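You operate a simulated robot arm through the tools that you are given. There is no shell and no other tool.

Carry out the task below with a simulated robot arm. There is one attempt and no reset: what you move stays moved.

## Task
Flush the water filter till the bowl is clear, then set its month dial to August.
Fine: shut the flush knob; then lift the water meter lid to check by its red wheel that nothing still runs, and shut it. Where these are worked on the way, their far stop is far enough and under half their travel is too little: flush knob, water meter lid.

It is judged by the outcome, as a careful person would: the job done as asked, and still so three seconds after it is handed in. It fails if anything else is knocked over, pushed out of place, dropped, spilled or broken. A push-on lid holds only when it is set on centred and level and pressed home; a screw cap is set on level and turned clockwise until tight.

## Robot
A 7-joint arm with a two-finger parallel gripper, fixed in place. Base frame: the origin is on the floor under the middle of its stand, x ahead of it, y to its left, z up. Readings come in mm, degrees, newtons and seconds.
It reaches about 1479 mm from its shoulder. Its first joint turns from -166.0 to 166.0 degrees. Payload 4.4 kg.
The TCP is the grasp point between the finger pads, 23 mm short of the fingertips. In the tool frame z runs along the fingers and y along their closing line. Largest opening 94 mm; finger width 38, thickness 10; the body of the gripper, 54 by 96 mm, starts 39 mm behind the TCP.
Orientation is that of the tool frame in the base frame, as a unit quaternion [x, y, z, w]. With the fingers straight down and closing along the base's y, the tool's x points along the base's -x, its y along +y and its z along -z.

## Interface
- The arm moves only by the tool send_rows. Its argument "plan" is a list of rows, each an object (a shift or turn left out is 0, a gripper value left out holds the last) with "rot": the turn, a rotation vector about the base's x, y, z in units of 5 degrees (1.0 is 5 degrees), a list of three; "dp": the shift along the base's x, y, z in units of 40 mm (1.0 is 40 mm), a list of three; "gripper": the gripper command, from -1 (fully open) to 1 (shut), values between in proportion. In form: [{"rot": [wx, wy, wz], "dp": [tx, ty, tz], "gripper": gripper}, ...]. A call has 1 to 20 rows; each row shifts and turns the commanded pose from where the row before left it. A call with a number of a shift or a turn outside -1 to 1 is refused whole. A row lasts 0.2 s, in which the tool goes at most 50 mm and 8.6 degrees; a call with a longer step from one row to the next is refused whole, and so is a gripper value outside its range. A pose out of reach is approached as far as the arm can. The call stops where the force on the tool passes 90 N (or 10 N more than at its start, if that is more) or the arm is blocked; 0.2 s more then pass. Each finger travels about 72 mm/s and halts on what it meets, pressing with about 40 N; the grip force reading is that of the motor and also rises with nothing between the fingers. The clock runs only during rows and for 0.2 s after the last one: add rows that do not move to give the fingers time. The reply holds the time, the measured pose of the TCP, the force on the tool along the base axes, the opening and the grip force, in the units named above and with some noise, with the torque about the TCP (base axes, N m) and any sound that the robot's microphone picked up, and new pictures: "show" is both (left out), scene, wrist or none.
- Cameras (640 x 400 px; columns grow to the right, rows downward): "scene" is fixed at [50.3, -497.5, 1659.6]; the picture's right is [0.31, -0.95, 0.00], its down [-0.55, -0.18, -0.82] and it looks along [0.78, 0.25, -0.57] (base axes); focal length 340 px, centre (320, 200). "wrist" rides on the gripper at [86, 16, -74] in the tool frame; the picture's right is [-0.18, 0.98, 0.00], its down [-0.58, -0.11, -0.81] and it looks along [-0.79, -0.15, 0.59] (tool axes); focal length 243 px, centre (320, 200).
- measure_at(camera, pixels): for up to 12 pixels [column, row] of the newest picture of that camera ("zoom" is the newest enlarged one), the place [x, y, z] in the base frame of the surface seen there, good to about 2 mm. No time passes.
- inspect(camera, box): a new picture of the part [left, top, right, bottom] of that camera's present view, enlarged. No time passes.
- hand_in(): hands the job in; it is judged then, once.

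Leave the gripper open and the arm clear of the work at the hand-in unless told otherwise.

The tools are called after "Request:" as a command line: name --argument value ..., lists and objects as JSON in quotes. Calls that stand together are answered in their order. send_rows: Moves the arm, as the interface text tells. Its arguments: {"type":"object","properties":{"plan":{"type":"array","items":{"type":"object","properties":{"rot":{"type":"array","items":{"type":"number"}},"dp":{"type":"array","items":{"type":"number"}},"gripper":{"type":"number"}}}},"show":{"type":"string","enum":["both","scene","wrist","none"]}},"required":["plan"]} The other tools are called the same way: measure_at (camera, pixels) gives the place of the surface under pixels of a picture; inspect (camera, box) takes an enlarged picture of a part of a camera's view; hand_in () hands the job in.

At the start:

```text
time_s: 0.0
tool_pos: [559.6, 206.7, 1303.2]
ee_rot: [0.0, 1.0, 0.001, 0.001]
contact_force: [0.8, -0.2, -0.1]
ft_torque: [0.0, 0.02, -0.01]
opening: 94.1
grip_force: 0.1
```

scene: 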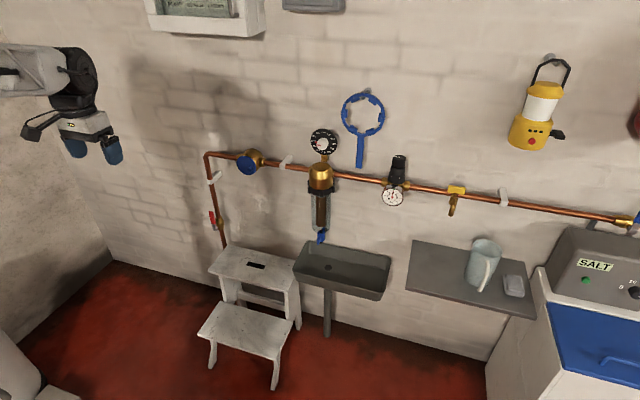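
wrist: 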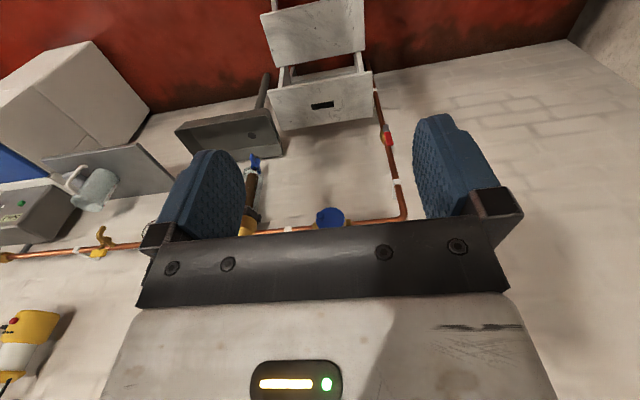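

I see a wall with a copper pipe, a water meter (blue lid, about scene (250,162)), a filter with a clear bowl (320,200), a month dial on top (323,142), a blue flush knob under it (321,237), and a sink below. I'll look closer at each part before moving.

Request:
inspect --camera "scene" --box '[270, 120, 370, 250]'

Request:
inspect --camera "scene" --box '[200, 130, 290, 190]'

Request:
measure_at --camera "scene" --pixels '[[323, 142], [320, 170], [320, 185], [321, 215], [321, 237], [247, 165], [255, 157], [214, 220], [340, 285], [230, 158], [290, 120], [340, 220]]'

```text
3.08 times, centred on (320, 185) of scene
```

zoom: 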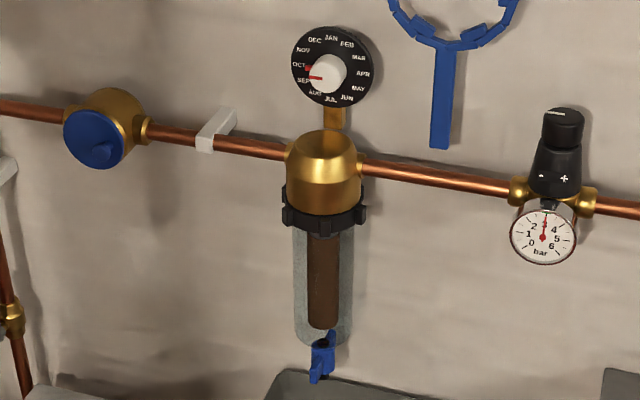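

```text
6.67 times, centred on (245, 160) of scene
```

zoom: 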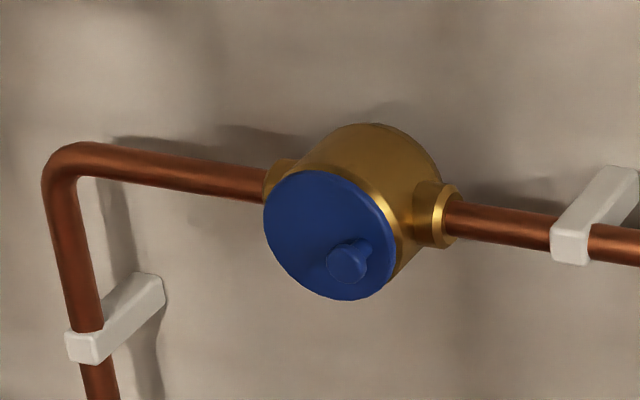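

```text
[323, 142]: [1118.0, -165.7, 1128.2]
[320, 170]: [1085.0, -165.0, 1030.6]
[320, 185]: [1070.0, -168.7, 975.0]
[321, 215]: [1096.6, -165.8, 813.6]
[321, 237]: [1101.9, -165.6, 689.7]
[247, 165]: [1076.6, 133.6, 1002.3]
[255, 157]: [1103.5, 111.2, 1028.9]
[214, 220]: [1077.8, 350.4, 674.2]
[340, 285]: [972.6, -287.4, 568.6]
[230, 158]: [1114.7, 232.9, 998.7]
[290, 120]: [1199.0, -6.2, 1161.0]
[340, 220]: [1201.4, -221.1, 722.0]
```

The wall is at x≈1200, the filter at y≈-166. I'll zoom into the dial, the flush knob, and the lid.

Request:
inspect --camera "scene" --box '[305, 122, 345, 160]'

Request:
measure_at --camera "zoom" --pixels '[[320, 200], [280, 200], [200, 200], [330, 100], [400, 200], [320, 300], [340, 260], [260, 260], [340, 380], [300, 200], [350, 180], [150, 200]]'

Request:
inspect --camera "scene" --box '[300, 222, 344, 250]'

Request:
measure_at --camera "zoom" --pixels '[[320, 200], [320, 150], [320, 250], [300, 200], [340, 200], [320, 100], [300, 280], [340, 120], [310, 230], [280, 300]]'

```text
10.53 times, centred on (325, 141) of scene
```

zoom: 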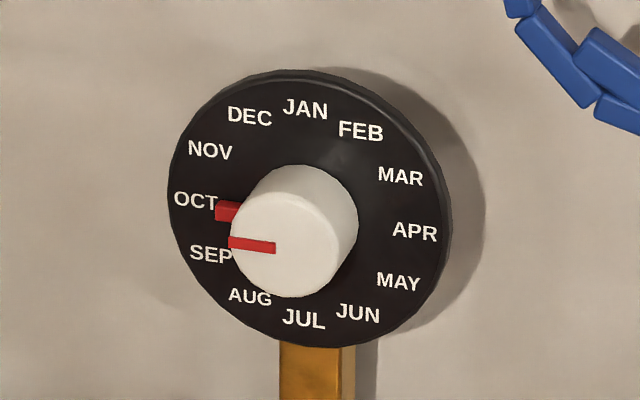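

```text
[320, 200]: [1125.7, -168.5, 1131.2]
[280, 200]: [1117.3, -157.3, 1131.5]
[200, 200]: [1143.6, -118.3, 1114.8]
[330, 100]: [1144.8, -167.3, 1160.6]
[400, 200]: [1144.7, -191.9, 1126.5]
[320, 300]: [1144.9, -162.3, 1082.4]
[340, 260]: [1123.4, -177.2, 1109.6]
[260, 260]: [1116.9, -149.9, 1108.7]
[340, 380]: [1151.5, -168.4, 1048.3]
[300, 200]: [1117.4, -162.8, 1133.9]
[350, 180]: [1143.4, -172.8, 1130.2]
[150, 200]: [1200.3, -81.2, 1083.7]
```

```text
14.29 times, centred on (322, 236) of scene
```

zoom: 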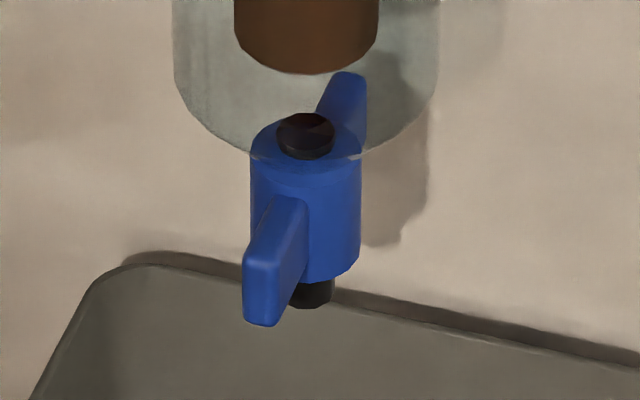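

```text
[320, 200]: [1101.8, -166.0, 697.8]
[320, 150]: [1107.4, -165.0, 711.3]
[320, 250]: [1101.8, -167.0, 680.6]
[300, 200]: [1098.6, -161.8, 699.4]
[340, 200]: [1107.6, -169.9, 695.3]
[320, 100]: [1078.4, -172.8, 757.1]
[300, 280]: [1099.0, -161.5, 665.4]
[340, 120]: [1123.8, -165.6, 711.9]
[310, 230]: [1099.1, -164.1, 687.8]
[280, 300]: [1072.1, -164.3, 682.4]
```

The dial's red pointer sits at about 9 o'clock (OCT), so August is two steps counter‑clockwise. The flush knob has a wing that points out of the wall (−x). I'll measure the wings, the sink and the meter lid in more detail.

Request:
measure_at --camera "zoom" --pixels '[[345, 80], [355, 100], [330, 110], [262, 255], [250, 250], [290, 205], [258, 318], [305, 210], [272, 140], [350, 145], [355, 200], [252, 200]]'

Request:
inspect --camera "scene" --box '[270, 220, 410, 310]'

Request:
measure_at --camera "zoom" --pixels '[[180, 105], [110, 220], [470, 340], [540, 180], [260, 215], [300, 150], [240, 80], [400, 140], [320, 300], [60, 130], [230, 400]]'

Request:
inspect --camera "scene" --box '[225, 140, 275, 180]'

Request:
measure_at --camera "zoom" --pixels '[[320, 200], [200, 200], [250, 130], [330, 300], [250, 280], [310, 260], [310, 290], [180, 240], [350, 260], [380, 150], [420, 100], [295, 240]]'

```text
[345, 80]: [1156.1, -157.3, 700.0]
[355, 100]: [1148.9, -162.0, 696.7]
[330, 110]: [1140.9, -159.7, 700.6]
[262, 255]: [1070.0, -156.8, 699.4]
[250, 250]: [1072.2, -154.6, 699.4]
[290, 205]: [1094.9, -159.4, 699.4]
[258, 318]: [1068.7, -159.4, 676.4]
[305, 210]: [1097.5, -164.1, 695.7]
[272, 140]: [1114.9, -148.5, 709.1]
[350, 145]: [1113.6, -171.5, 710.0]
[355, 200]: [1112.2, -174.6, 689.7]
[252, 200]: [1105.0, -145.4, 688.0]
```

```text
4.44 times, centred on (340, 265) of scene
```

zoom: 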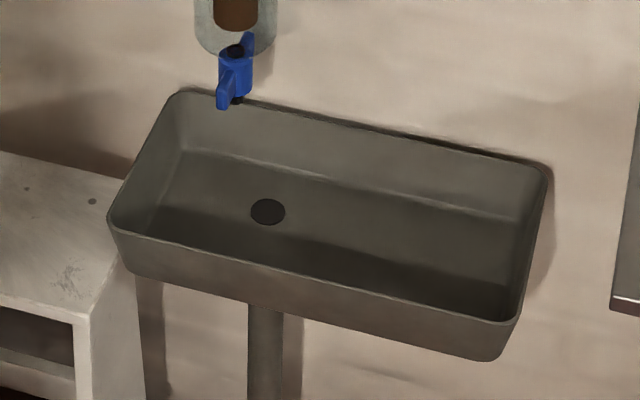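

```text
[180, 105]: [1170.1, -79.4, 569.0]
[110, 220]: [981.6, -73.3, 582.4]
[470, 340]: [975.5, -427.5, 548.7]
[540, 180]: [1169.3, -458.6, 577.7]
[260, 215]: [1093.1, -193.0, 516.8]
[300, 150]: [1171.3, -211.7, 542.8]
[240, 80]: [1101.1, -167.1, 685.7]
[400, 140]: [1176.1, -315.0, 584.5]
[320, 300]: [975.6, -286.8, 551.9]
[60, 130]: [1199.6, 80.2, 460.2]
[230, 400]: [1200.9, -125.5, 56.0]
```

```text
10.00 times, centred on (250, 160) of scene
```

zoom: 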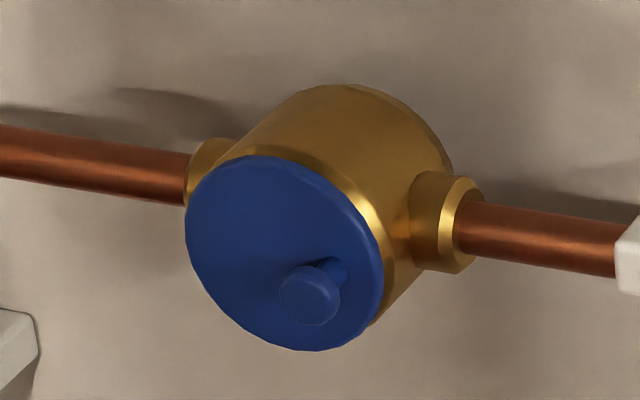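

```text
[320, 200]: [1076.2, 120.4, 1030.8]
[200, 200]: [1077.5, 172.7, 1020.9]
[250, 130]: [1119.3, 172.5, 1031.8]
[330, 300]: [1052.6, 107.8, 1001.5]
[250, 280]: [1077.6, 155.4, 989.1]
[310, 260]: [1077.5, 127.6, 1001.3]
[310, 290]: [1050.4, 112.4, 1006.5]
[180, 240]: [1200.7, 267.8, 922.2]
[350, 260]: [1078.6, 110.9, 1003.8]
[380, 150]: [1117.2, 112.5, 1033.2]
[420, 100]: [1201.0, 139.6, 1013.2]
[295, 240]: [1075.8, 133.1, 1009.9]
```

The scene zoom is crisp. The meter lid is a blue disc facing −x with a peg near its −y side. I'll check the meter and filter through the wrist camera for another angle (the meter's at wrist (330,217)).

Request:
inspect --camera "wrist" --box '[290, 190, 370, 240]'

Request:
inspect --camera "wrist" --box '[225, 140, 285, 240]'

Request:
inspect --camera "scene" --box '[0, 30, 140, 180]'

Request:
inspect --camera "scene" --box '[290, 180, 350, 245]'

```text
8.00 times, centred on (330, 215) of wrist
```

zoom: 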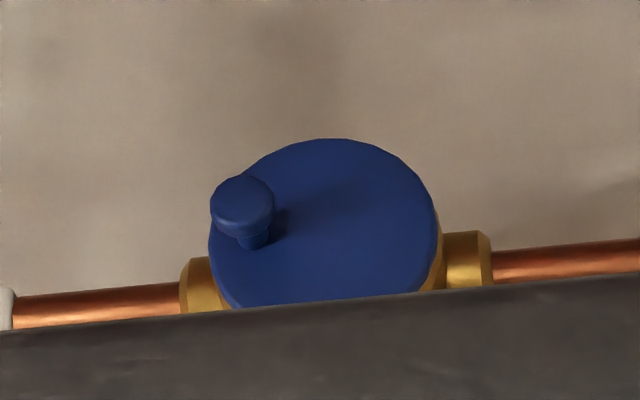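

```text
4.00 times, centred on (255, 190) of wrist
```

zoom: 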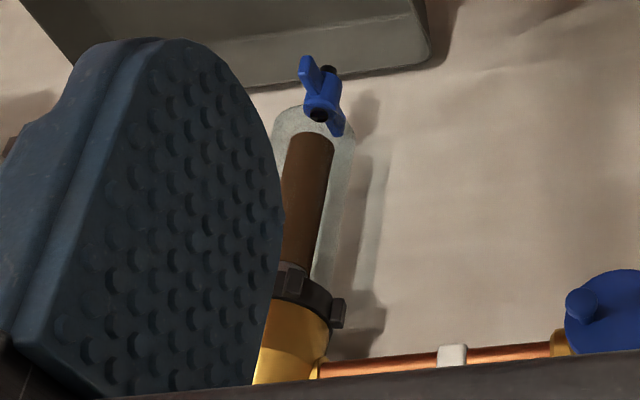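

```text
2.67 times, centred on (70, 105) of scene
```

zoom: 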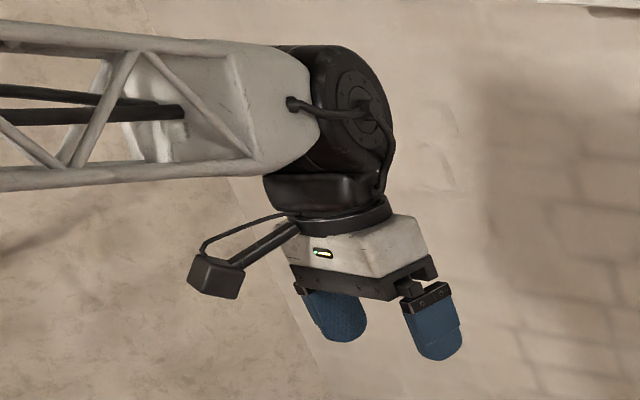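

```text
6.15 times, centred on (320, 212) of scene
```

zoom: 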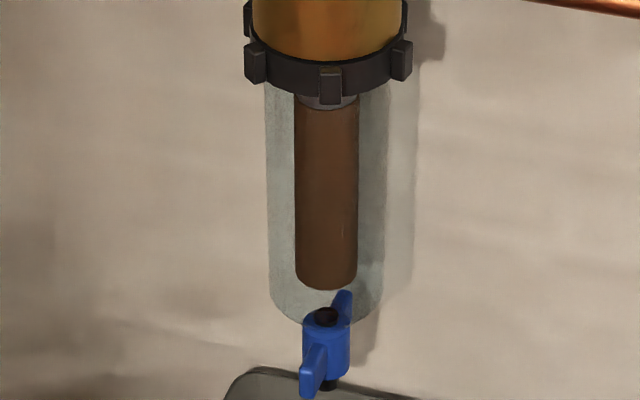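

I can see the knob is a vertical barrel with two wings along x, and that the bowl holds brown water. I'll now bring the gripper in front of the flush knob with the fingers pointing at the wall (pitched about 15° down, camera below), staying well clear, in two stages.

Request:
measure_at --camera "scene" --pixels '[[250, 262], [215, 265], [295, 285], [240, 325], [205, 330], [290, 345], [310, 205], [330, 205], [320, 225], [327, 268]]'

Request:
send_rows --plan '[{"dp": [0.6, -0.57, -0.6], "rot": [0, -1, 0], "gripper": -1}, {"dp": [0.6, -0.57, -0.6], "rot": [0, -1, 0]}, {"dp": [0.6, -0.57, -0.6], "rot": [0, -1, 0]}, {"dp": [0.6, -0.57, -0.6], "rot": [0, -1, 0]}, {"dp": [0.6, -0.57, -0.6], "rot": [0, -1, 0]}, {"dp": [0.6, -0.57, -0.6], "rot": [0, -1, 0]}, {"dp": [0.6, -0.57, -0.6], "rot": [0, -1, 0]}, {"dp": [0.6, -0.57, -0.6], "rot": [0, -1, 0]}]' --show "both"

```text
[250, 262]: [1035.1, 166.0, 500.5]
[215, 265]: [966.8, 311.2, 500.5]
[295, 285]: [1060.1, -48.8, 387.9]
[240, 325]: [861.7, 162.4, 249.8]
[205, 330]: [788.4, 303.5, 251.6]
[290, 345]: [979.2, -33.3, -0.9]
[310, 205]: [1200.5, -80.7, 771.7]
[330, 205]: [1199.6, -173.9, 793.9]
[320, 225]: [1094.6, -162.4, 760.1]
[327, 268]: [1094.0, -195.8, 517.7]
```

```text
time_s: 1.8
tool_pos: [752.7, 26.7, 1111.4]
ee_rot: [-0.001, 0.939, 0.001, 0.343]
contact_force: [0.5, 0.1, 0.9]
ft_torque: [-0.04, 0.0, 0.02]
opening: 94.0
grip_force: 0.1
```

scene: 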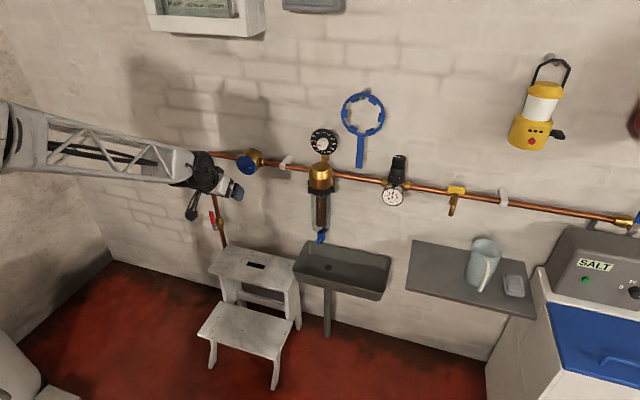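
wrist: 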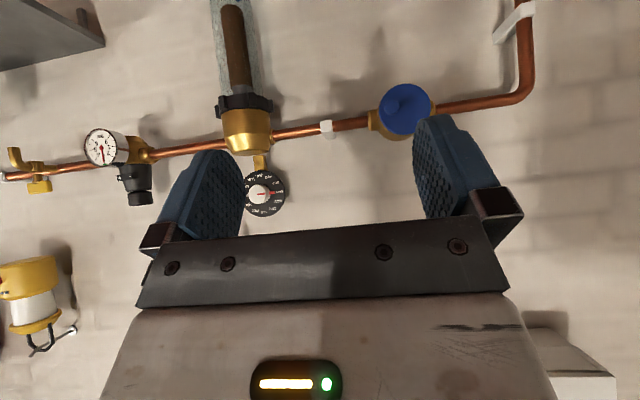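

The arm follows fine. From here the wrist view shows the dial (265,193) and the meter lid (405,108); I'll zoom in on both for geometry before going on.

Request:
inspect --camera "wrist" --box '[235, 165, 295, 220]'

Request:
measure_at --camera "zoom" --pixels '[[320, 200], [200, 200], [440, 200], [320, 80], [320, 320], [290, 200], [260, 200], [400, 215]]'

Request:
inspect --camera "wrist" --box '[360, 70, 450, 145]'

Request:
measure_at --camera "zoom" --pixels '[[320, 200], [220, 200], [420, 200], [320, 100], [320, 300], [270, 150], [280, 220], [450, 200], [330, 60], [170, 200], [400, 120], [320, 340]]'

```text
7.27 times, centred on (265, 192) of wrist
```

zoom: 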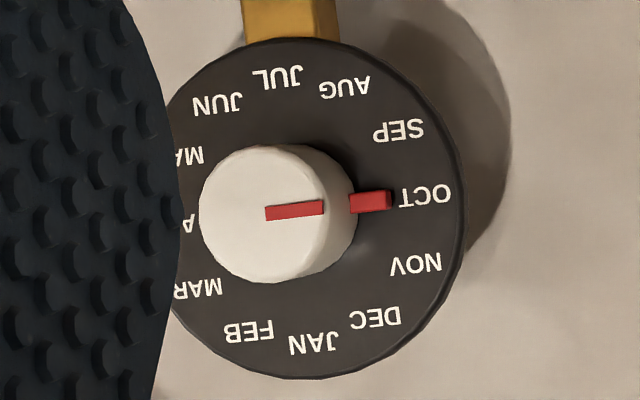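

```text
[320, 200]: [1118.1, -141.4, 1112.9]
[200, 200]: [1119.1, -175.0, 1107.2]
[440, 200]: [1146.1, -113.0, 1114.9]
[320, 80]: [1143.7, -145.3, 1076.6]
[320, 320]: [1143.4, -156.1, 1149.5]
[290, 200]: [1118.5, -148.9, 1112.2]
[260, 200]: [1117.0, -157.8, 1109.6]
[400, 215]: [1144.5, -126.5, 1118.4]
```

```text
5.33 times, centred on (405, 108) of wrist
```

zoom: 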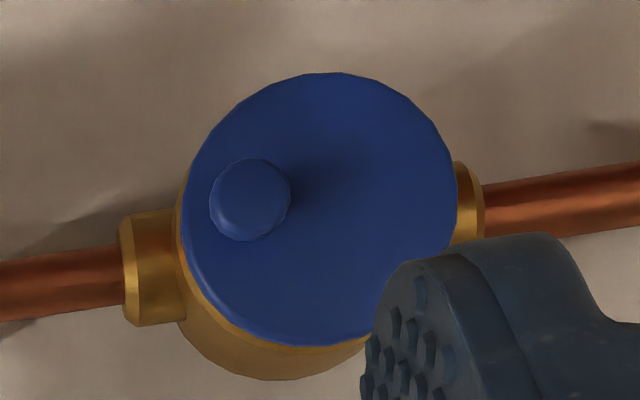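

```text
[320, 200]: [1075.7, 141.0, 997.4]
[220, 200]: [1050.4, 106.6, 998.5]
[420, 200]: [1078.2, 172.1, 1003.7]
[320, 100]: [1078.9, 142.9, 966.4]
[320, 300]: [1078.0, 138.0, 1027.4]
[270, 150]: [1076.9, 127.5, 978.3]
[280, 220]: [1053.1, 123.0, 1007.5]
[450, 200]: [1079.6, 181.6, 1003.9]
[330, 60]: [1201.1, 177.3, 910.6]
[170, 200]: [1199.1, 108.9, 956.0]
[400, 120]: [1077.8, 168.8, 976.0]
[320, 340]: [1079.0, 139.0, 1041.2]
```

Dial axis is about (y −158, z 1114), pointer exactly at OCT; the lid centre is about (140, 1000) with its peg at y≈115, z≈1001. Now I continue to a stand-off in front of the flush knob.

Request:
send_rows --plan '[{"dp": [0.45, -0.467, -0.95], "rot": [0, -1, 0]}, {"dp": [0.45, -0.467, -0.95], "rot": [0, -1, 0]}, {"dp": [0.45, -0.467, -0.95], "rot": [0, -1, 0]}, {"dp": [0.45, -0.467, -0.95], "rot": [0, -1, 0]}, {"dp": [0.45, -0.467, -0.95], "rot": [0, -1, 0]}, {"dp": [0.45, -0.467, -0.95], "rot": [0, -1, 0]}, {"dp": [0.45, -0.467, -0.95], "rot": [0, -1, 0]}, {"dp": [0.45, -0.467, -0.95]}, {"dp": [0.45, -0.467, -0.95]}, {"dp": [0.45, -0.467, -0.95]}, {}]' --show "both"

```text
time_s: 4.2
tool_pos: [917.5, -137.2, 756.5]
ee_rot: [-0.013, 0.812, 0.021, 0.583]
contact_force: [0.6, 0.1, 0.0]
ft_torque: [-0.02, -0.03, 0.01]
opening: 94.1
grip_force: 0.0
out of reach, approached as far as the arm can: row 4, 5
```

scene: 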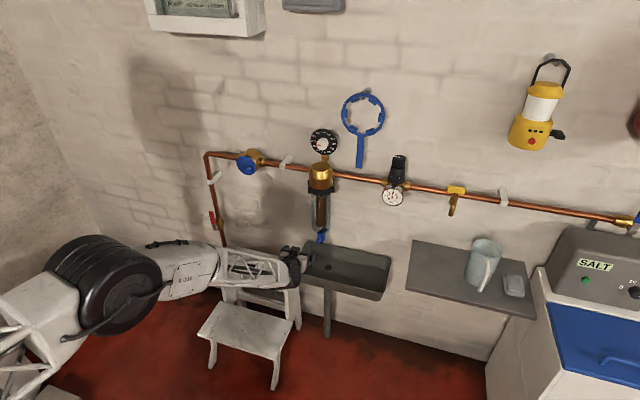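
wrist: 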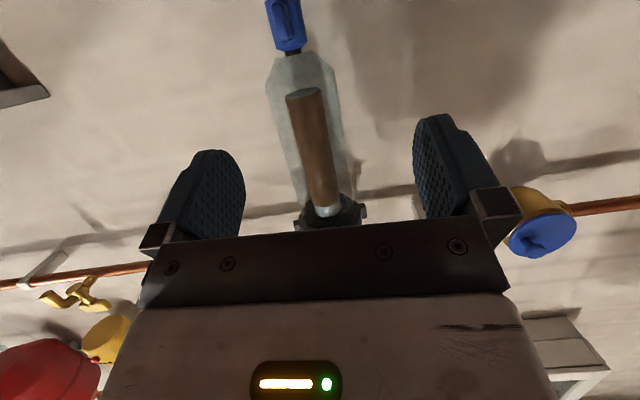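

Two rows were reported out of reach for a moment and the pose is still lagging its target. I'll let it settle with still rows and re-check before doing anything near the work.

Request:
send_rows --plan '[{}, {}, {}]' --show "scene"

Request:
inspect --camera "scene" --box '[130, 210, 340, 340]'

```text
time_s: 5.0
tool_pos: [916.9, -137.6, 758.0]
ee_rot: [-0.013, 0.813, 0.021, 0.582]
contact_force: [-0.6, 0.6, -0.3]
ft_torque: [-0.03, 0.03, -0.01]
opening: 94.1
grip_force: 0.1
```

scene: 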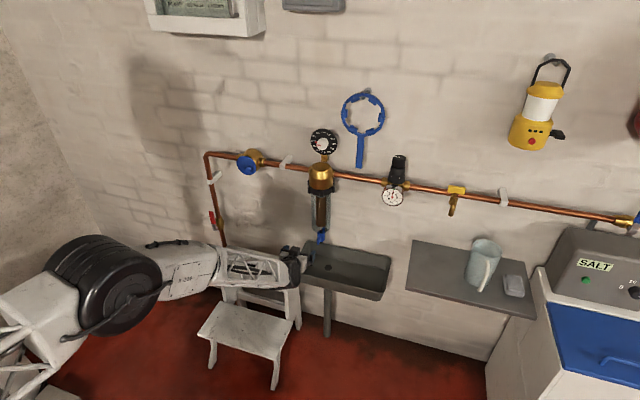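

```text
3.05 times, centred on (235, 275) of scene
```

zoom: 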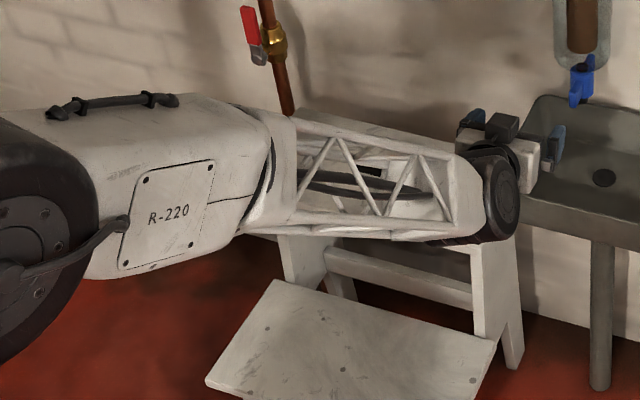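

The tool is steady at (917, −138, 758), fingers pitched ~19° down, with a small 3° yaw. I'll correct the yaw and move to a pre-grasp point about 75 mm short of the front wing, fingers open.

Request:
send_rows --plan '[{"dp": [0.52, -0.14, -0.29], "rot": [0, 0, -0.14], "gripper": -1}, {"dp": [0.52, -0.14, -0.29], "rot": [0, 0, -0.14]}, {"dp": [0.52, -0.14, -0.29], "rot": [0, 0, -0.14]}, {"dp": [0.52, -0.14, -0.29], "rot": [0, 0, -0.14]}, {}]' --show "both"

```text
time_s: 6.2
tool_pos: [999.8, -160.4, 710.1]
ee_rot: [0.007, 0.812, 0.007, 0.583]
contact_force: [0.2, -0.6, 0.2]
ft_torque: [0.01, -0.01, 0.0]
opening: 94.0
grip_force: 0.0
```

scene: 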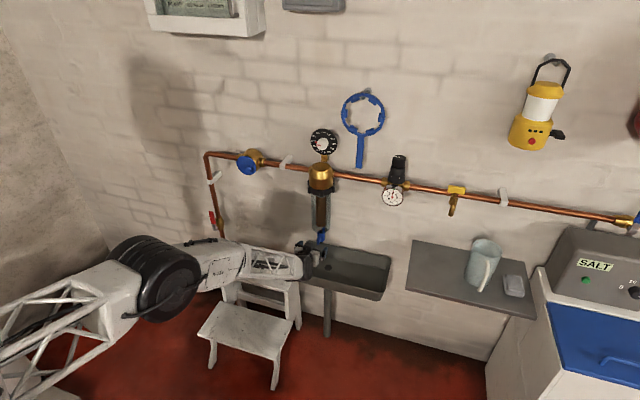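
wrist: 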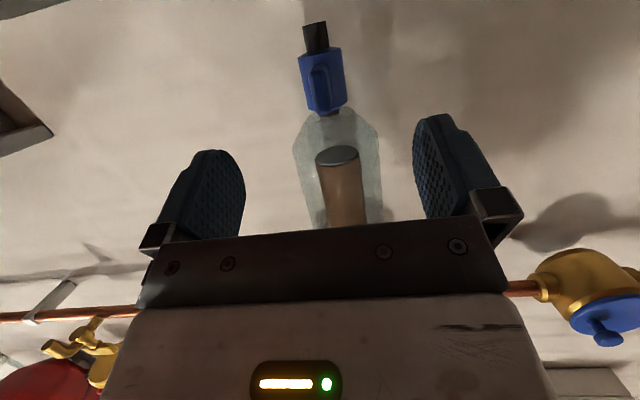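

Now at (1000, −160, 710), fingers straddling the knob's line. I'll zoom both cameras on the knob to get the wing thickness and centre.

Request:
inspect --camera "wrist" --box '[280, 10, 380, 130]'

Request:
measure_at --camera "zoom" --pixels '[[290, 230], [310, 300], [325, 230], [370, 250], [255, 250], [320, 90], [345, 310], [280, 170], [300, 170], [335, 170], [350, 220], [300, 340]]'

Request:
inspect --camera "scene" --box '[275, 205, 355, 285]'

```text
3.33 times, centred on (330, 70) of wrist
```

zoom: 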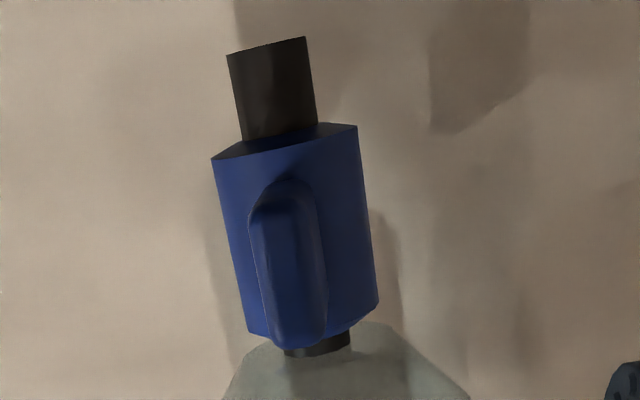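

```text
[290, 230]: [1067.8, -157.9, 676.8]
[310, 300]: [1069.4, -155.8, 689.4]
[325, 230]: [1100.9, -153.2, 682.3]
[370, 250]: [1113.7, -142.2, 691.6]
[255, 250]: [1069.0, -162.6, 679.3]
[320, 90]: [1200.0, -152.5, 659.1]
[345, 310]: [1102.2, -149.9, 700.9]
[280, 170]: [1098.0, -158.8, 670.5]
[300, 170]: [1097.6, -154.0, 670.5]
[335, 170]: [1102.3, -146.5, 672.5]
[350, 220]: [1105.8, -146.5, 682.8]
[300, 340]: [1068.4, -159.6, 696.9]
```

```text
5.00 times, centred on (315, 245) of scene
```

zoom: 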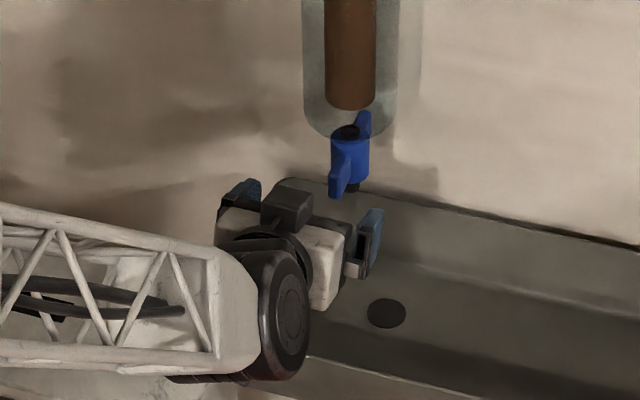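

The wing is about 12 mm thick (y −164 to −153), 670–698 mm high, and the barrel axis is at about (1114, −159). I'll advance along the finger direction to put the wing between the pads, then close.

Request:
send_rows --plan '[{"dp": [0.6, 0.01, -0.2]}, {"dp": [0.6, 0.01, -0.2]}, {"dp": [0.57, 0.01, -0.2]}, {}, {"gripper": 0.3}, {"gripper": 0.6}, {"gripper": 0.9}, {"gripper": 1.0}, {"gripper": 1.0}, {"gripper": 1.0}, {"gripper": 1.0}]' --show "both"

```text
time_s: 8.6
tool_pos: [1071.5, -159.0, 687.6]
ee_rot: [0.006, 0.813, 0.007, 0.582]
contact_force: [-17.3, 34.0, 6.5]
ft_torque: [-1.29, -0.25, 1.46]
opening: 12.4
grip_force: 45.3
```

scene: 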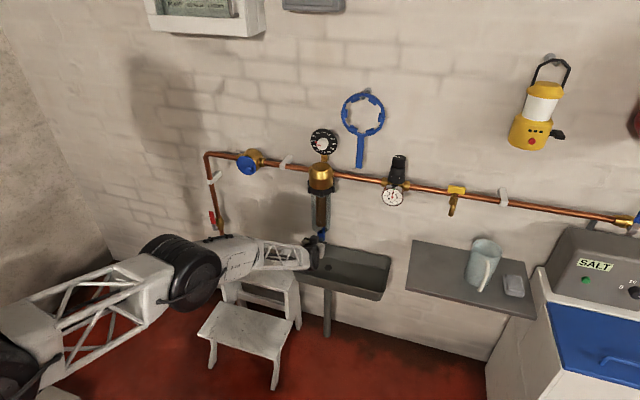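
wrist: 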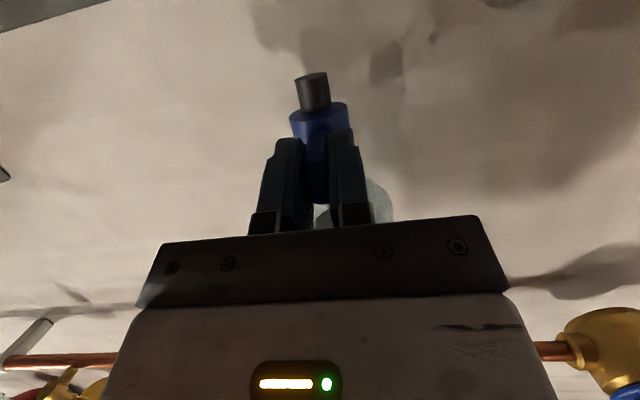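

The wing is gripped (12.4 mm), with 34 N sideways pushing the tool to +y, so I'm slightly off its midline. I'll ease 2 mm toward +y and read the force.

Request:
send_rows --plan '[{"dp": [0, 0.05, 0]}, {}]' --show "none"

```text
time_s: 9.2
tool_pos: [1071.2, -159.5, 689.0]
ee_rot: [0.007, 0.812, 0.007, 0.583]
contact_force: [-1.5, 7.9, -3.5]
ft_torque: [-1.09, -0.71, 0.58]
opening: 12.4
grip_force: 45.1
```

Sideways force is down to 8 N. Now a small test turn: front wing toward +y by 5° (clockwise from above), moving the TCP around the knob axis with it.

Request:
send_rows --plan '[{"dp": [0.004, 0.094, 0], "rot": [0, 0, -1]}, {}]' --show "none"

```text
time_s: 9.8
tool_pos: [1071.4, -158.8, 687.5]
ee_rot: [0.025, 0.812, -0.007, 0.583]
contact_force: [-22.4, -15.6, 4.0]
ft_torque: [-1.42, -0.21, 1.0]
opening: 13.1
grip_force: 44.9
```

That direction resists (moved only 0.7 mm with −16 N reaction and the jaws levering open). I'll test the other way: back 5° and then 5° toward −y.

Request:
send_rows --plan '[{"dp": [-0.004, -0.094, 0], "rot": [0, 0, 1]}, {"dp": [0.004, -0.094, 0], "rot": [0, 0, 1]}, {}]' --show "none"

```text
time_s: 10.6
tool_pos: [1071.4, -163.2, 686.8]
ee_rot: [-0.029, 0.812, 0.032, 0.582]
contact_force: [-49.8, -19.3, 12.8]
ft_torque: [-1.11, -0.41, -0.69]
opening: 12.4
grip_force: 44.9
```

This way it turns: the wing followed to about 5° toward −y with the jaws still flat on it. The forces come from gripping rigidly off the true axis, so I'll loosen to a loose fork (~18 mm gap) and keep turning the same way in small steps.

Request:
send_rows --plan '[{"gripper": 0.62}, {}, {"dp": [-0.05, 0, 0]}, {}]' --show "wrist"

Request:
inspect --camera "scene" --box '[285, 205, 355, 275]'

```text
time_s: 11.6
tool_pos: [1070.6, -161.3, 687.8]
ee_rot: [-0.03, 0.811, 0.033, 0.583]
contact_force: [-0.2, -0.2, 0.2]
ft_torque: [0.01, 0.02, -0.02]
opening: 18.0
grip_force: 0.1
```

wrist: 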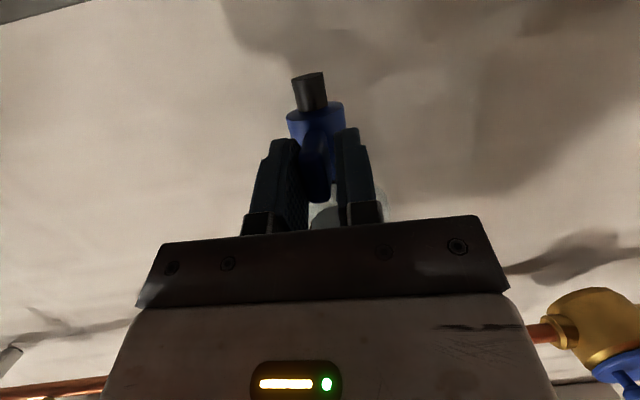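

```text
5.71 times, centred on (320, 240) of scene
```

zoom: 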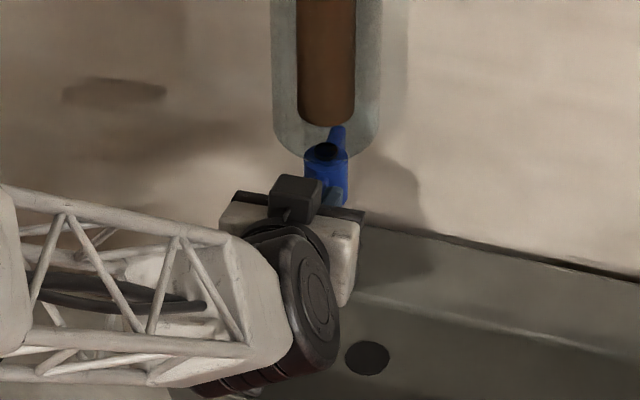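

No load now. I'll swing the loose fork along the arc about (1114, −159), yawing with it, up to about 25° and check force, sound, and picture.

Request:
send_rows --plan '[{"dp": [0.05, -0.125, 0], "rot": [0, 0, 0.92]}, {"dp": [0.02, -0.09, 0], "rot": [0, 0, 1]}, {"dp": [0.0275, -0.0875, 0], "rot": [0, 0, 1]}, {"dp": [0.035, -0.0825, 0], "rot": [0, 0, 1]}, {}]' --show "wrist"

Request:
inspect --camera "scene" --box '[285, 205, 355, 275]'

```text
time_s: 12.8
tool_pos: [1075.4, -176.8, 687.2]
ee_rot: [-0.166, 0.796, 0.131, 0.568]
contact_force: [0.8, 0.0, -0.2]
ft_torque: [0.0, 0.0, 0.02]
opening: 18.0
grip_force: 0.1
```

wrist: 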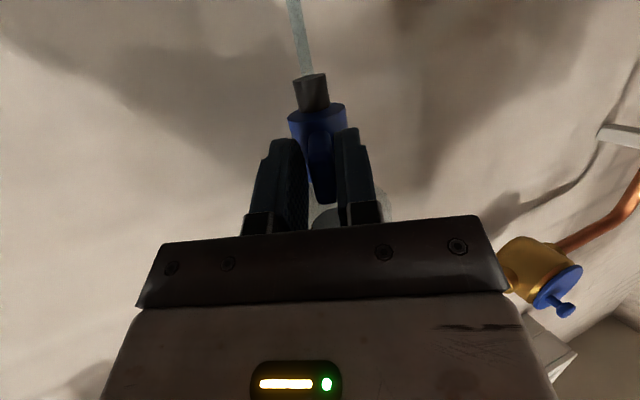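

```text
5.71 times, centred on (320, 240) of scene
```

zoom: 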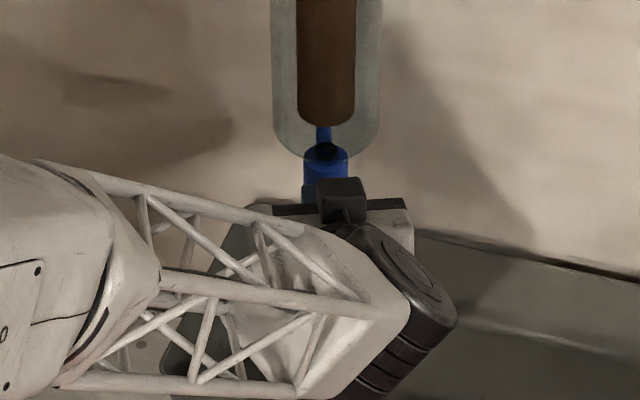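

Water is now running from the spout into the sink (grey stream in the wrist view) and the knob turns easily. I'll continue the arc to about 60°.

Request:
send_rows --plan '[{"dp": [0.0425, -0.0825, 0], "rot": [0, 0, 1]}, {"dp": [0.05, -0.0775, 0], "rot": [0, 0, 1]}, {"dp": [0.055, -0.0725, 0], "rot": [0, 0, 1]}, {"dp": [0.0625, -0.0675, 0], "rot": [0, 0, 1]}, {"dp": [0.0675, -0.0625, 0], "rot": [0, 0, 1]}, {"dp": [0.0725, -0.055, 0], "rot": [0, 0, 1]}, {"dp": [0.0775, -0.05, 0], "rot": [0, 0, 1]}, {}]' --show "both"

Request:
inspect --camera "scene" --box '[270, 190, 370, 290]'

```text
time_s: 14.6
tool_pos: [1091.5, -197.1, 687.3]
ee_rot: [-0.398, 0.709, 0.296, 0.503]
contact_force: [0.4, -0.7, 0.1]
ft_torque: [0.0, 0.0, 0.0]
opening: 17.8
grip_force: 0.0
```

scene: 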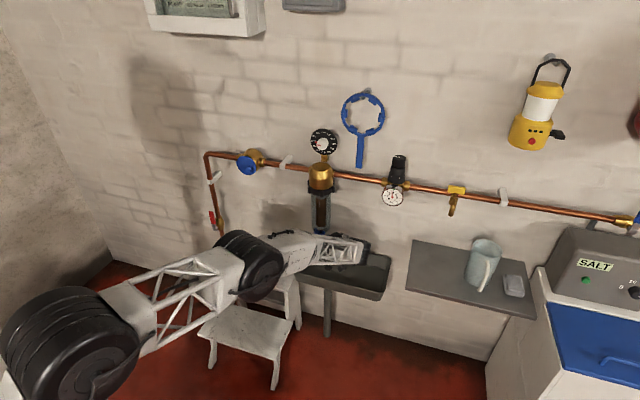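
wrist: 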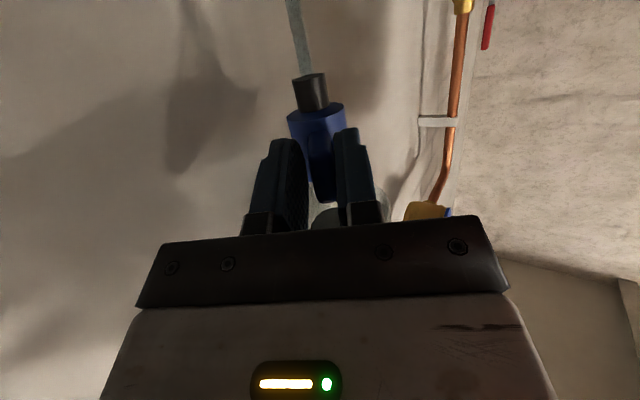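

```text
4.00 times, centred on (320, 240) of scene
```

zoom: 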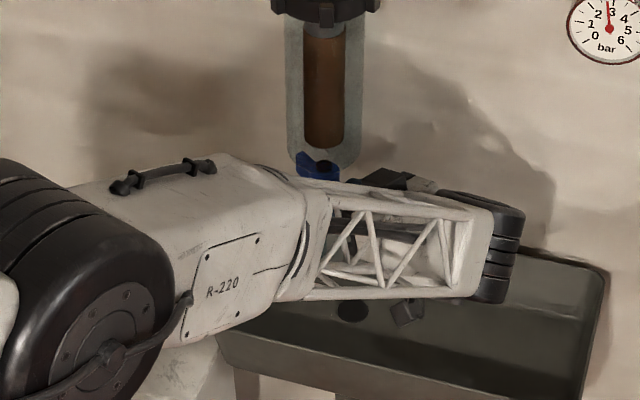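

The wing tracks with almost no force; now at 60°. I'll go on along the arc to the far stop (yaw to 75°, position to 90°), watching the force.

Request:
send_rows --plan '[{"dp": [0.0825, -0.0425, 0], "rot": [0, 0, 1]}, {"dp": [0.0825, -0.035, 0], "rot": [0, 0, 1]}, {"dp": [0.0875, -0.0275, 0], "rot": [0, 0, 1]}, {}]' --show "both"

```text
time_s: 15.6
tool_pos: [1100.6, -200.9, 689.2]
ee_rot: [-0.487, 0.65, 0.359, 0.46]
contact_force: [1.2, -4.5, -1.0]
ft_torque: [0.02, 0.07, -0.06]
opening: 18.5
grip_force: 0.7
```

scene: 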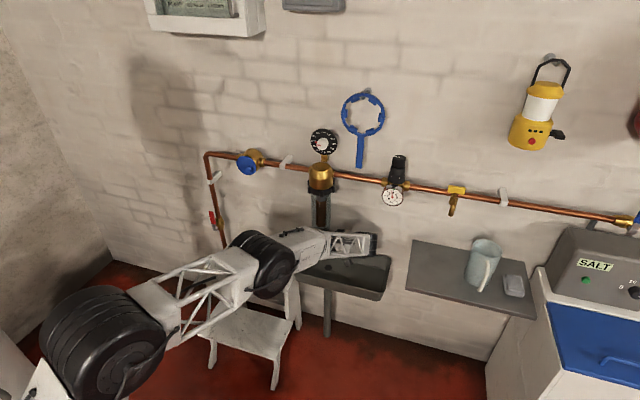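
wrist: 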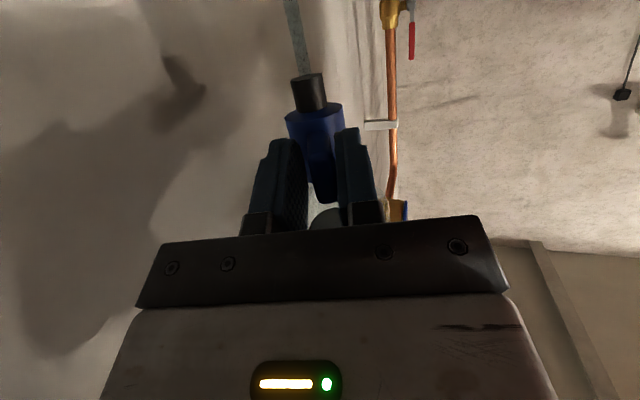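

A small reaction (−4.5 N) appears at about 75°. I'll continue the remaining arc with small steps to find the stop.

Request:
send_rows --plan '[{"dp": [0.09, -0.02, 0], "rot": [0, 0, 0.6]}, {"dp": [0.09, -0.01, 0], "rot": [0, 0, 0.6]}, {}]' --show "wrist"

Request:
inspect --camera "scene" --box '[280, 180, 380, 270]'

```text
time_s: 16.4
tool_pos: [1109.4, -202.8, 688.8]
ee_rot: [-0.521, 0.624, 0.383, 0.44]
contact_force: [-1.9, -1.9, -0.3]
ft_torque: [0.02, -0.05, 0.08]
opening: 18.7
grip_force: 1.3
```

wrist: 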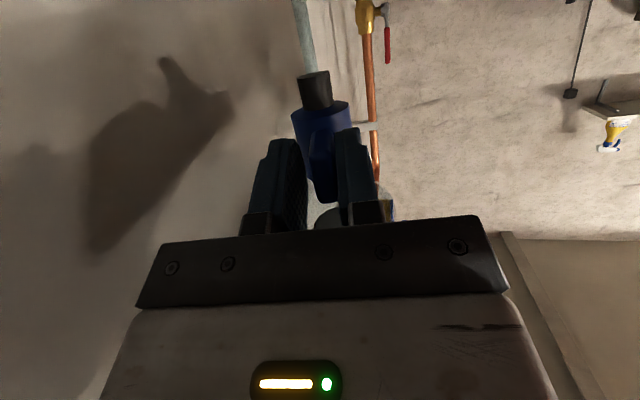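

```text
4.44 times, centred on (330, 225) of scene
```

zoom: 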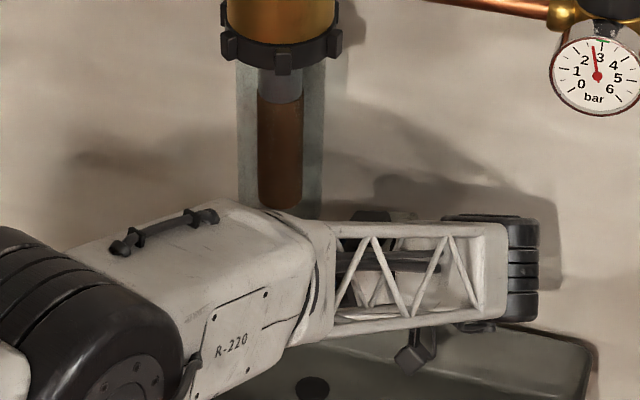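

The brown level in the bowl is falling as the water runs. I'll push on to about 92° to meet the stop.

Request:
send_rows --plan '[{"dp": [0.09, 0.01, 0], "rot": [0, 0, 0.6]}, {"dp": [0.09, 0.01, 0], "rot": [0, 0, 0.6]}, {}]' --show "none"

```text
time_s: 17.2
tool_pos: [1115.6, -202.1, 688.0]
ee_rot: [-0.551, 0.596, 0.405, 0.42]
contact_force: [-22.5, -7.9, 3.8]
ft_torque: [0.14, -0.21, 0.02]
opening: 27.7
grip_force: 11.4
```

The stop is reached (−22 N, jaws levered apart). I'll ease back a few mm so nothing is loaded, and wait while it flushes, watching the bowl.

Request:
send_rows --plan '[{"dp": [-0.08, -0.01, 0], "rot": [0, 0, -0.6]}, {}, {}, {}, {}, {}]' --show "wrist"

Request:
inspect --camera "scene" --box '[280, 180, 380, 270]'

```text
time_s: 18.6
tool_pos: [1112.6, -202.6, 687.9]
ee_rot: [-0.535, 0.611, 0.393, 0.431]
contact_force: [-17.2, -21.5, -4.4]
ft_torque: [0.07, -0.3, 0.66]
opening: 24.3
grip_force: 7.1
```

wrist: 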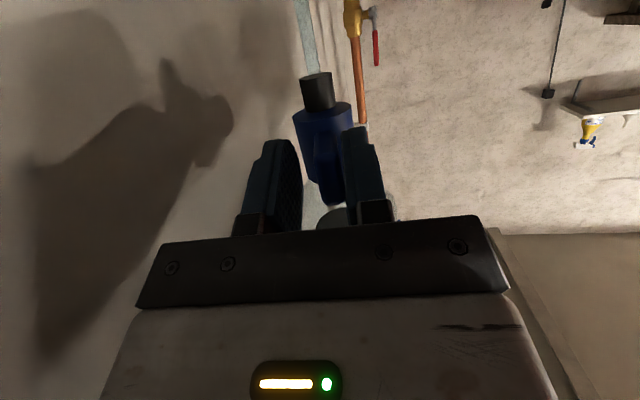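

```text
4.44 times, centred on (330, 225) of scene
```

zoom: 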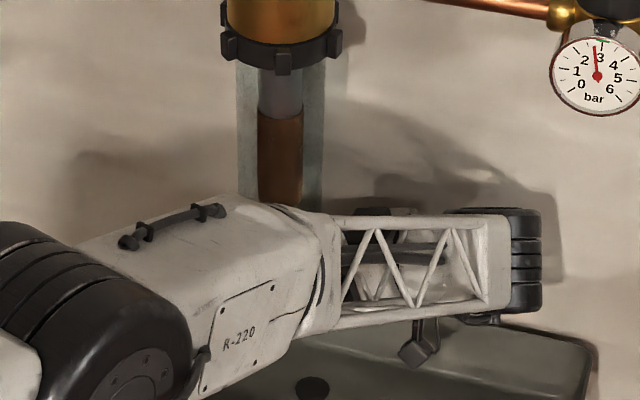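

Level is still dropping. There's still load on the −x finger, so I'll ease back a few mm more and open the fork slightly, then keep waiting.

Request:
send_rows --plan '[{"dp": [-0.12, 0, 0], "gripper": 0.55}, {}, {}, {}, {}, {}, {}, {}, {}, {}]' --show "none"

Request:
inspect --camera "scene" --box '[280, 180, 380, 270]'

Request:
inspect --camera "wrist" --box '[220, 60, 420, 240]'

```text
time_s: 20.8
tool_pos: [1106.9, -201.8, 688.5]
ee_rot: [-0.536, 0.61, 0.394, 0.43]
contact_force: [1.3, -1.3, 0.4]
ft_torque: [0.0, 0.04, -0.04]
opening: 21.5
grip_force: 1.2
```

```text
4.44 times, centred on (330, 225) of scene
```

zoom: 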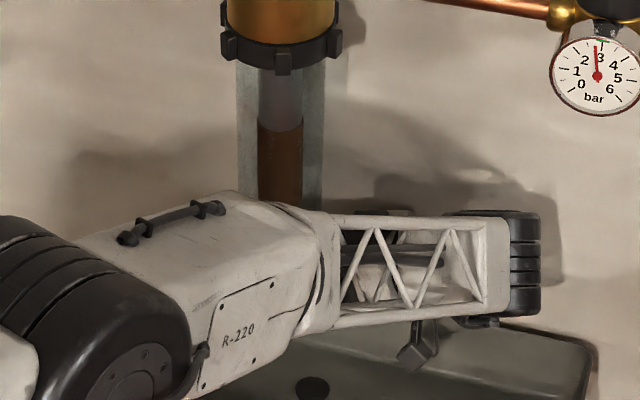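

```text
2.22 times, centred on (320, 150) of wrist
```

zoom: 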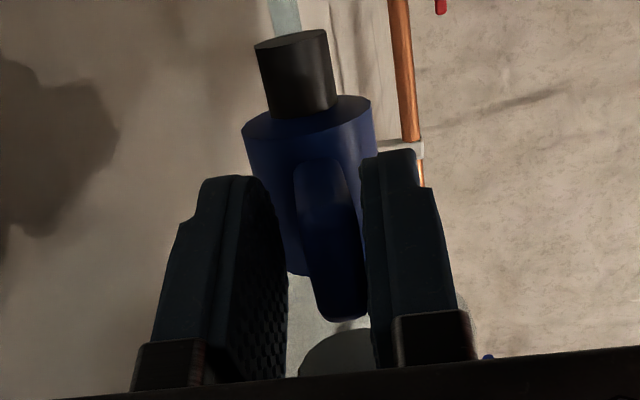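

The fork is unloaded with the knob open. The brown column's top moved down to zoom row ~125, so I need to wait longer.

Request:
send_rows --plan '[{}, {}, {}, {}, {}, {}, {}, {}, {}, {}, {}, {}, {}, {}, {}, {}, {}, {}, {}, {}]' --show "none"

Request:
inspect --camera "scene" --box '[280, 180, 380, 270]'

```text
time_s: 25.0
tool_pos: [1107.9, -202.6, 687.9]
ee_rot: [-0.536, 0.61, 0.394, 0.43]
contact_force: [1.5, -1.0, -0.3]
ft_torque: [0.01, 0.0, -0.04]
opening: 21.4
grip_force: 0.7
```

```text
4.44 times, centred on (330, 225) of scene
```

zoom: 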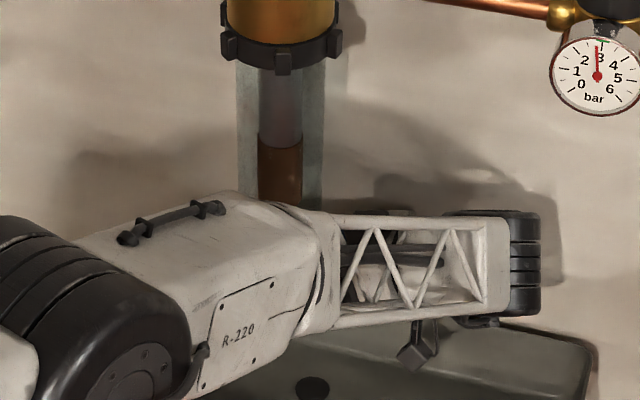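

Top of the brown is now at zoom row ~140, dropping ~3.5 px/s. I'll keep waiting with the knob open.

Request:
send_rows --plan '[{}, {}, {}, {}, {}, {}, {}, {}, {}, {}, {}, {}, {}, {}, {}, {}, {}, {}, {}, {}]' --show "none"

Request:
send_rows --plan '[{}, {}, {}, {}, {}, {}, {}, {}, {}, {}, {}, {}, {}, {}, {}, {}, {}, {}, {}, {}]' --show "none"

Request:
inspect --camera "scene" --box '[280, 180, 380, 270]'

```text
time_s: 29.2
tool_pos: [1108.4, -201.8, 687.7]
ee_rot: [-0.537, 0.61, 0.394, 0.43]
contact_force: [1.2, -1.1, -0.3]
ft_torque: [0.02, 0.0, -0.07]
opening: 21.8
grip_force: 0.6
```

```text
time_s: 33.4
tool_pos: [1109.4, -201.6, 688.2]
ee_rot: [-0.537, 0.61, 0.394, 0.43]
contact_force: [1.5, -1.5, -0.4]
ft_torque: [0.02, 0.05, -0.01]
opening: 21.2
grip_force: 0.2
```

```text
4.44 times, centred on (330, 225) of scene
```

zoom: 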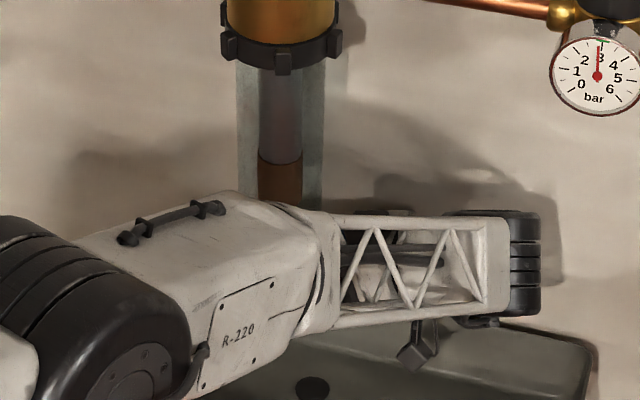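

The level continues to fall but a bit slower (row ~160). I'll check that the knob hasn't crept back.

Request:
inspect --camera "wrist" --box '[220, 0, 420, 240]'

Request:
measure_at --camera "zoom" --pixels '[[320, 200], [330, 250], [300, 200], [345, 250], [320, 280], [335, 300]]'

```text
1.67 times, centred on (320, 120) of wrist
```

zoom: 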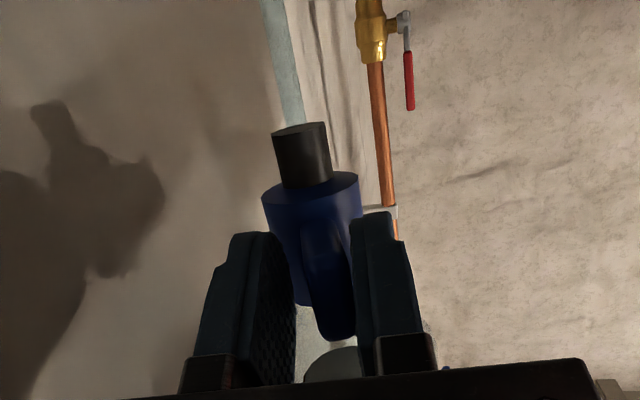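

```text
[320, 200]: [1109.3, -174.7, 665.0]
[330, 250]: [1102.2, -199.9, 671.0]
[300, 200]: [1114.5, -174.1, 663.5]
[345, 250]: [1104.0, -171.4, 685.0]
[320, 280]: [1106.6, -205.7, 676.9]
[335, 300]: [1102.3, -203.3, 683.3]
```

The wing is at about 81°, leaning on the −x finger. I'll push it back a few mm toward its far stop and keep holding while it flushes.

Request:
send_rows --plan '[{"dp": [0.1, 0, 0]}, {"dp": [0.05, 0, 0]}, {}, {}, {}, {}, {}, {}, {}, {}, {}, {}, {}, {}, {}, {}, {}, {}, {}, {}]' --show "none"

Request:
inspect --camera "scene" --box '[280, 180, 380, 270]'

Request:
inspect --camera "wrist" --box '[220, 0, 420, 240]'

Request:
measure_at --camera "zoom" --pixels '[[320, 200], [330, 250], [300, 200], [345, 250], [320, 280], [335, 300], [335, 320], [320, 320]]'

```text
time_s: 37.6
tool_pos: [1113.4, -202.4, 686.8]
ee_rot: [-0.537, 0.61, 0.394, 0.43]
contact_force: [-14.6, -34.8, -2.7]
ft_torque: [0.3, -0.19, 0.59]
opening: 26.1
grip_force: 5.9
```

```text
4.44 times, centred on (330, 225) of scene
```

zoom: 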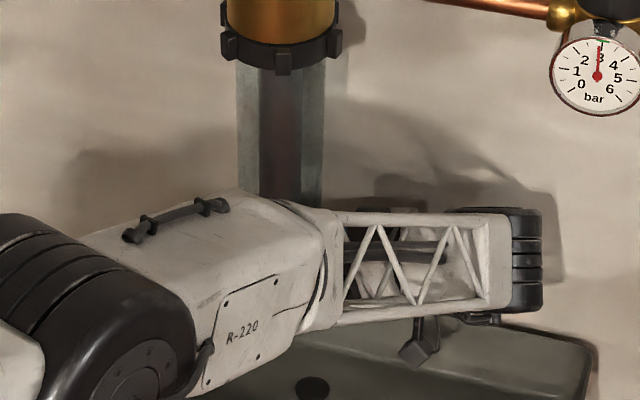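

```text
1.67 times, centred on (320, 120) of wrist
```

zoom: 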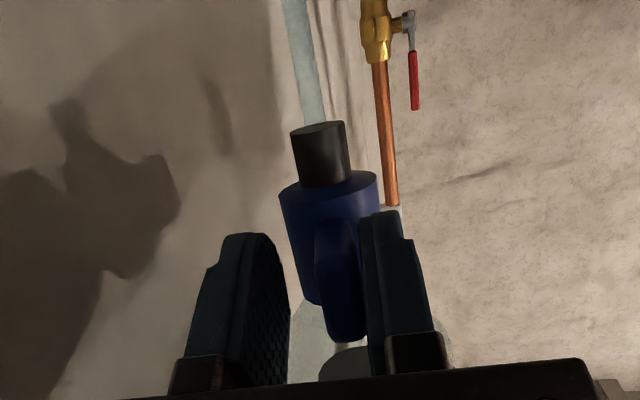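

```text
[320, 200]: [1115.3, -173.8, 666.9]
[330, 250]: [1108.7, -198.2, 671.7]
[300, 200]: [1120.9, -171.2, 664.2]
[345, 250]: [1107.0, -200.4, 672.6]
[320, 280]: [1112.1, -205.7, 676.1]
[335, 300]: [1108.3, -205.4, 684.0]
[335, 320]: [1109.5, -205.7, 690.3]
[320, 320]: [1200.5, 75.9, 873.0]
```

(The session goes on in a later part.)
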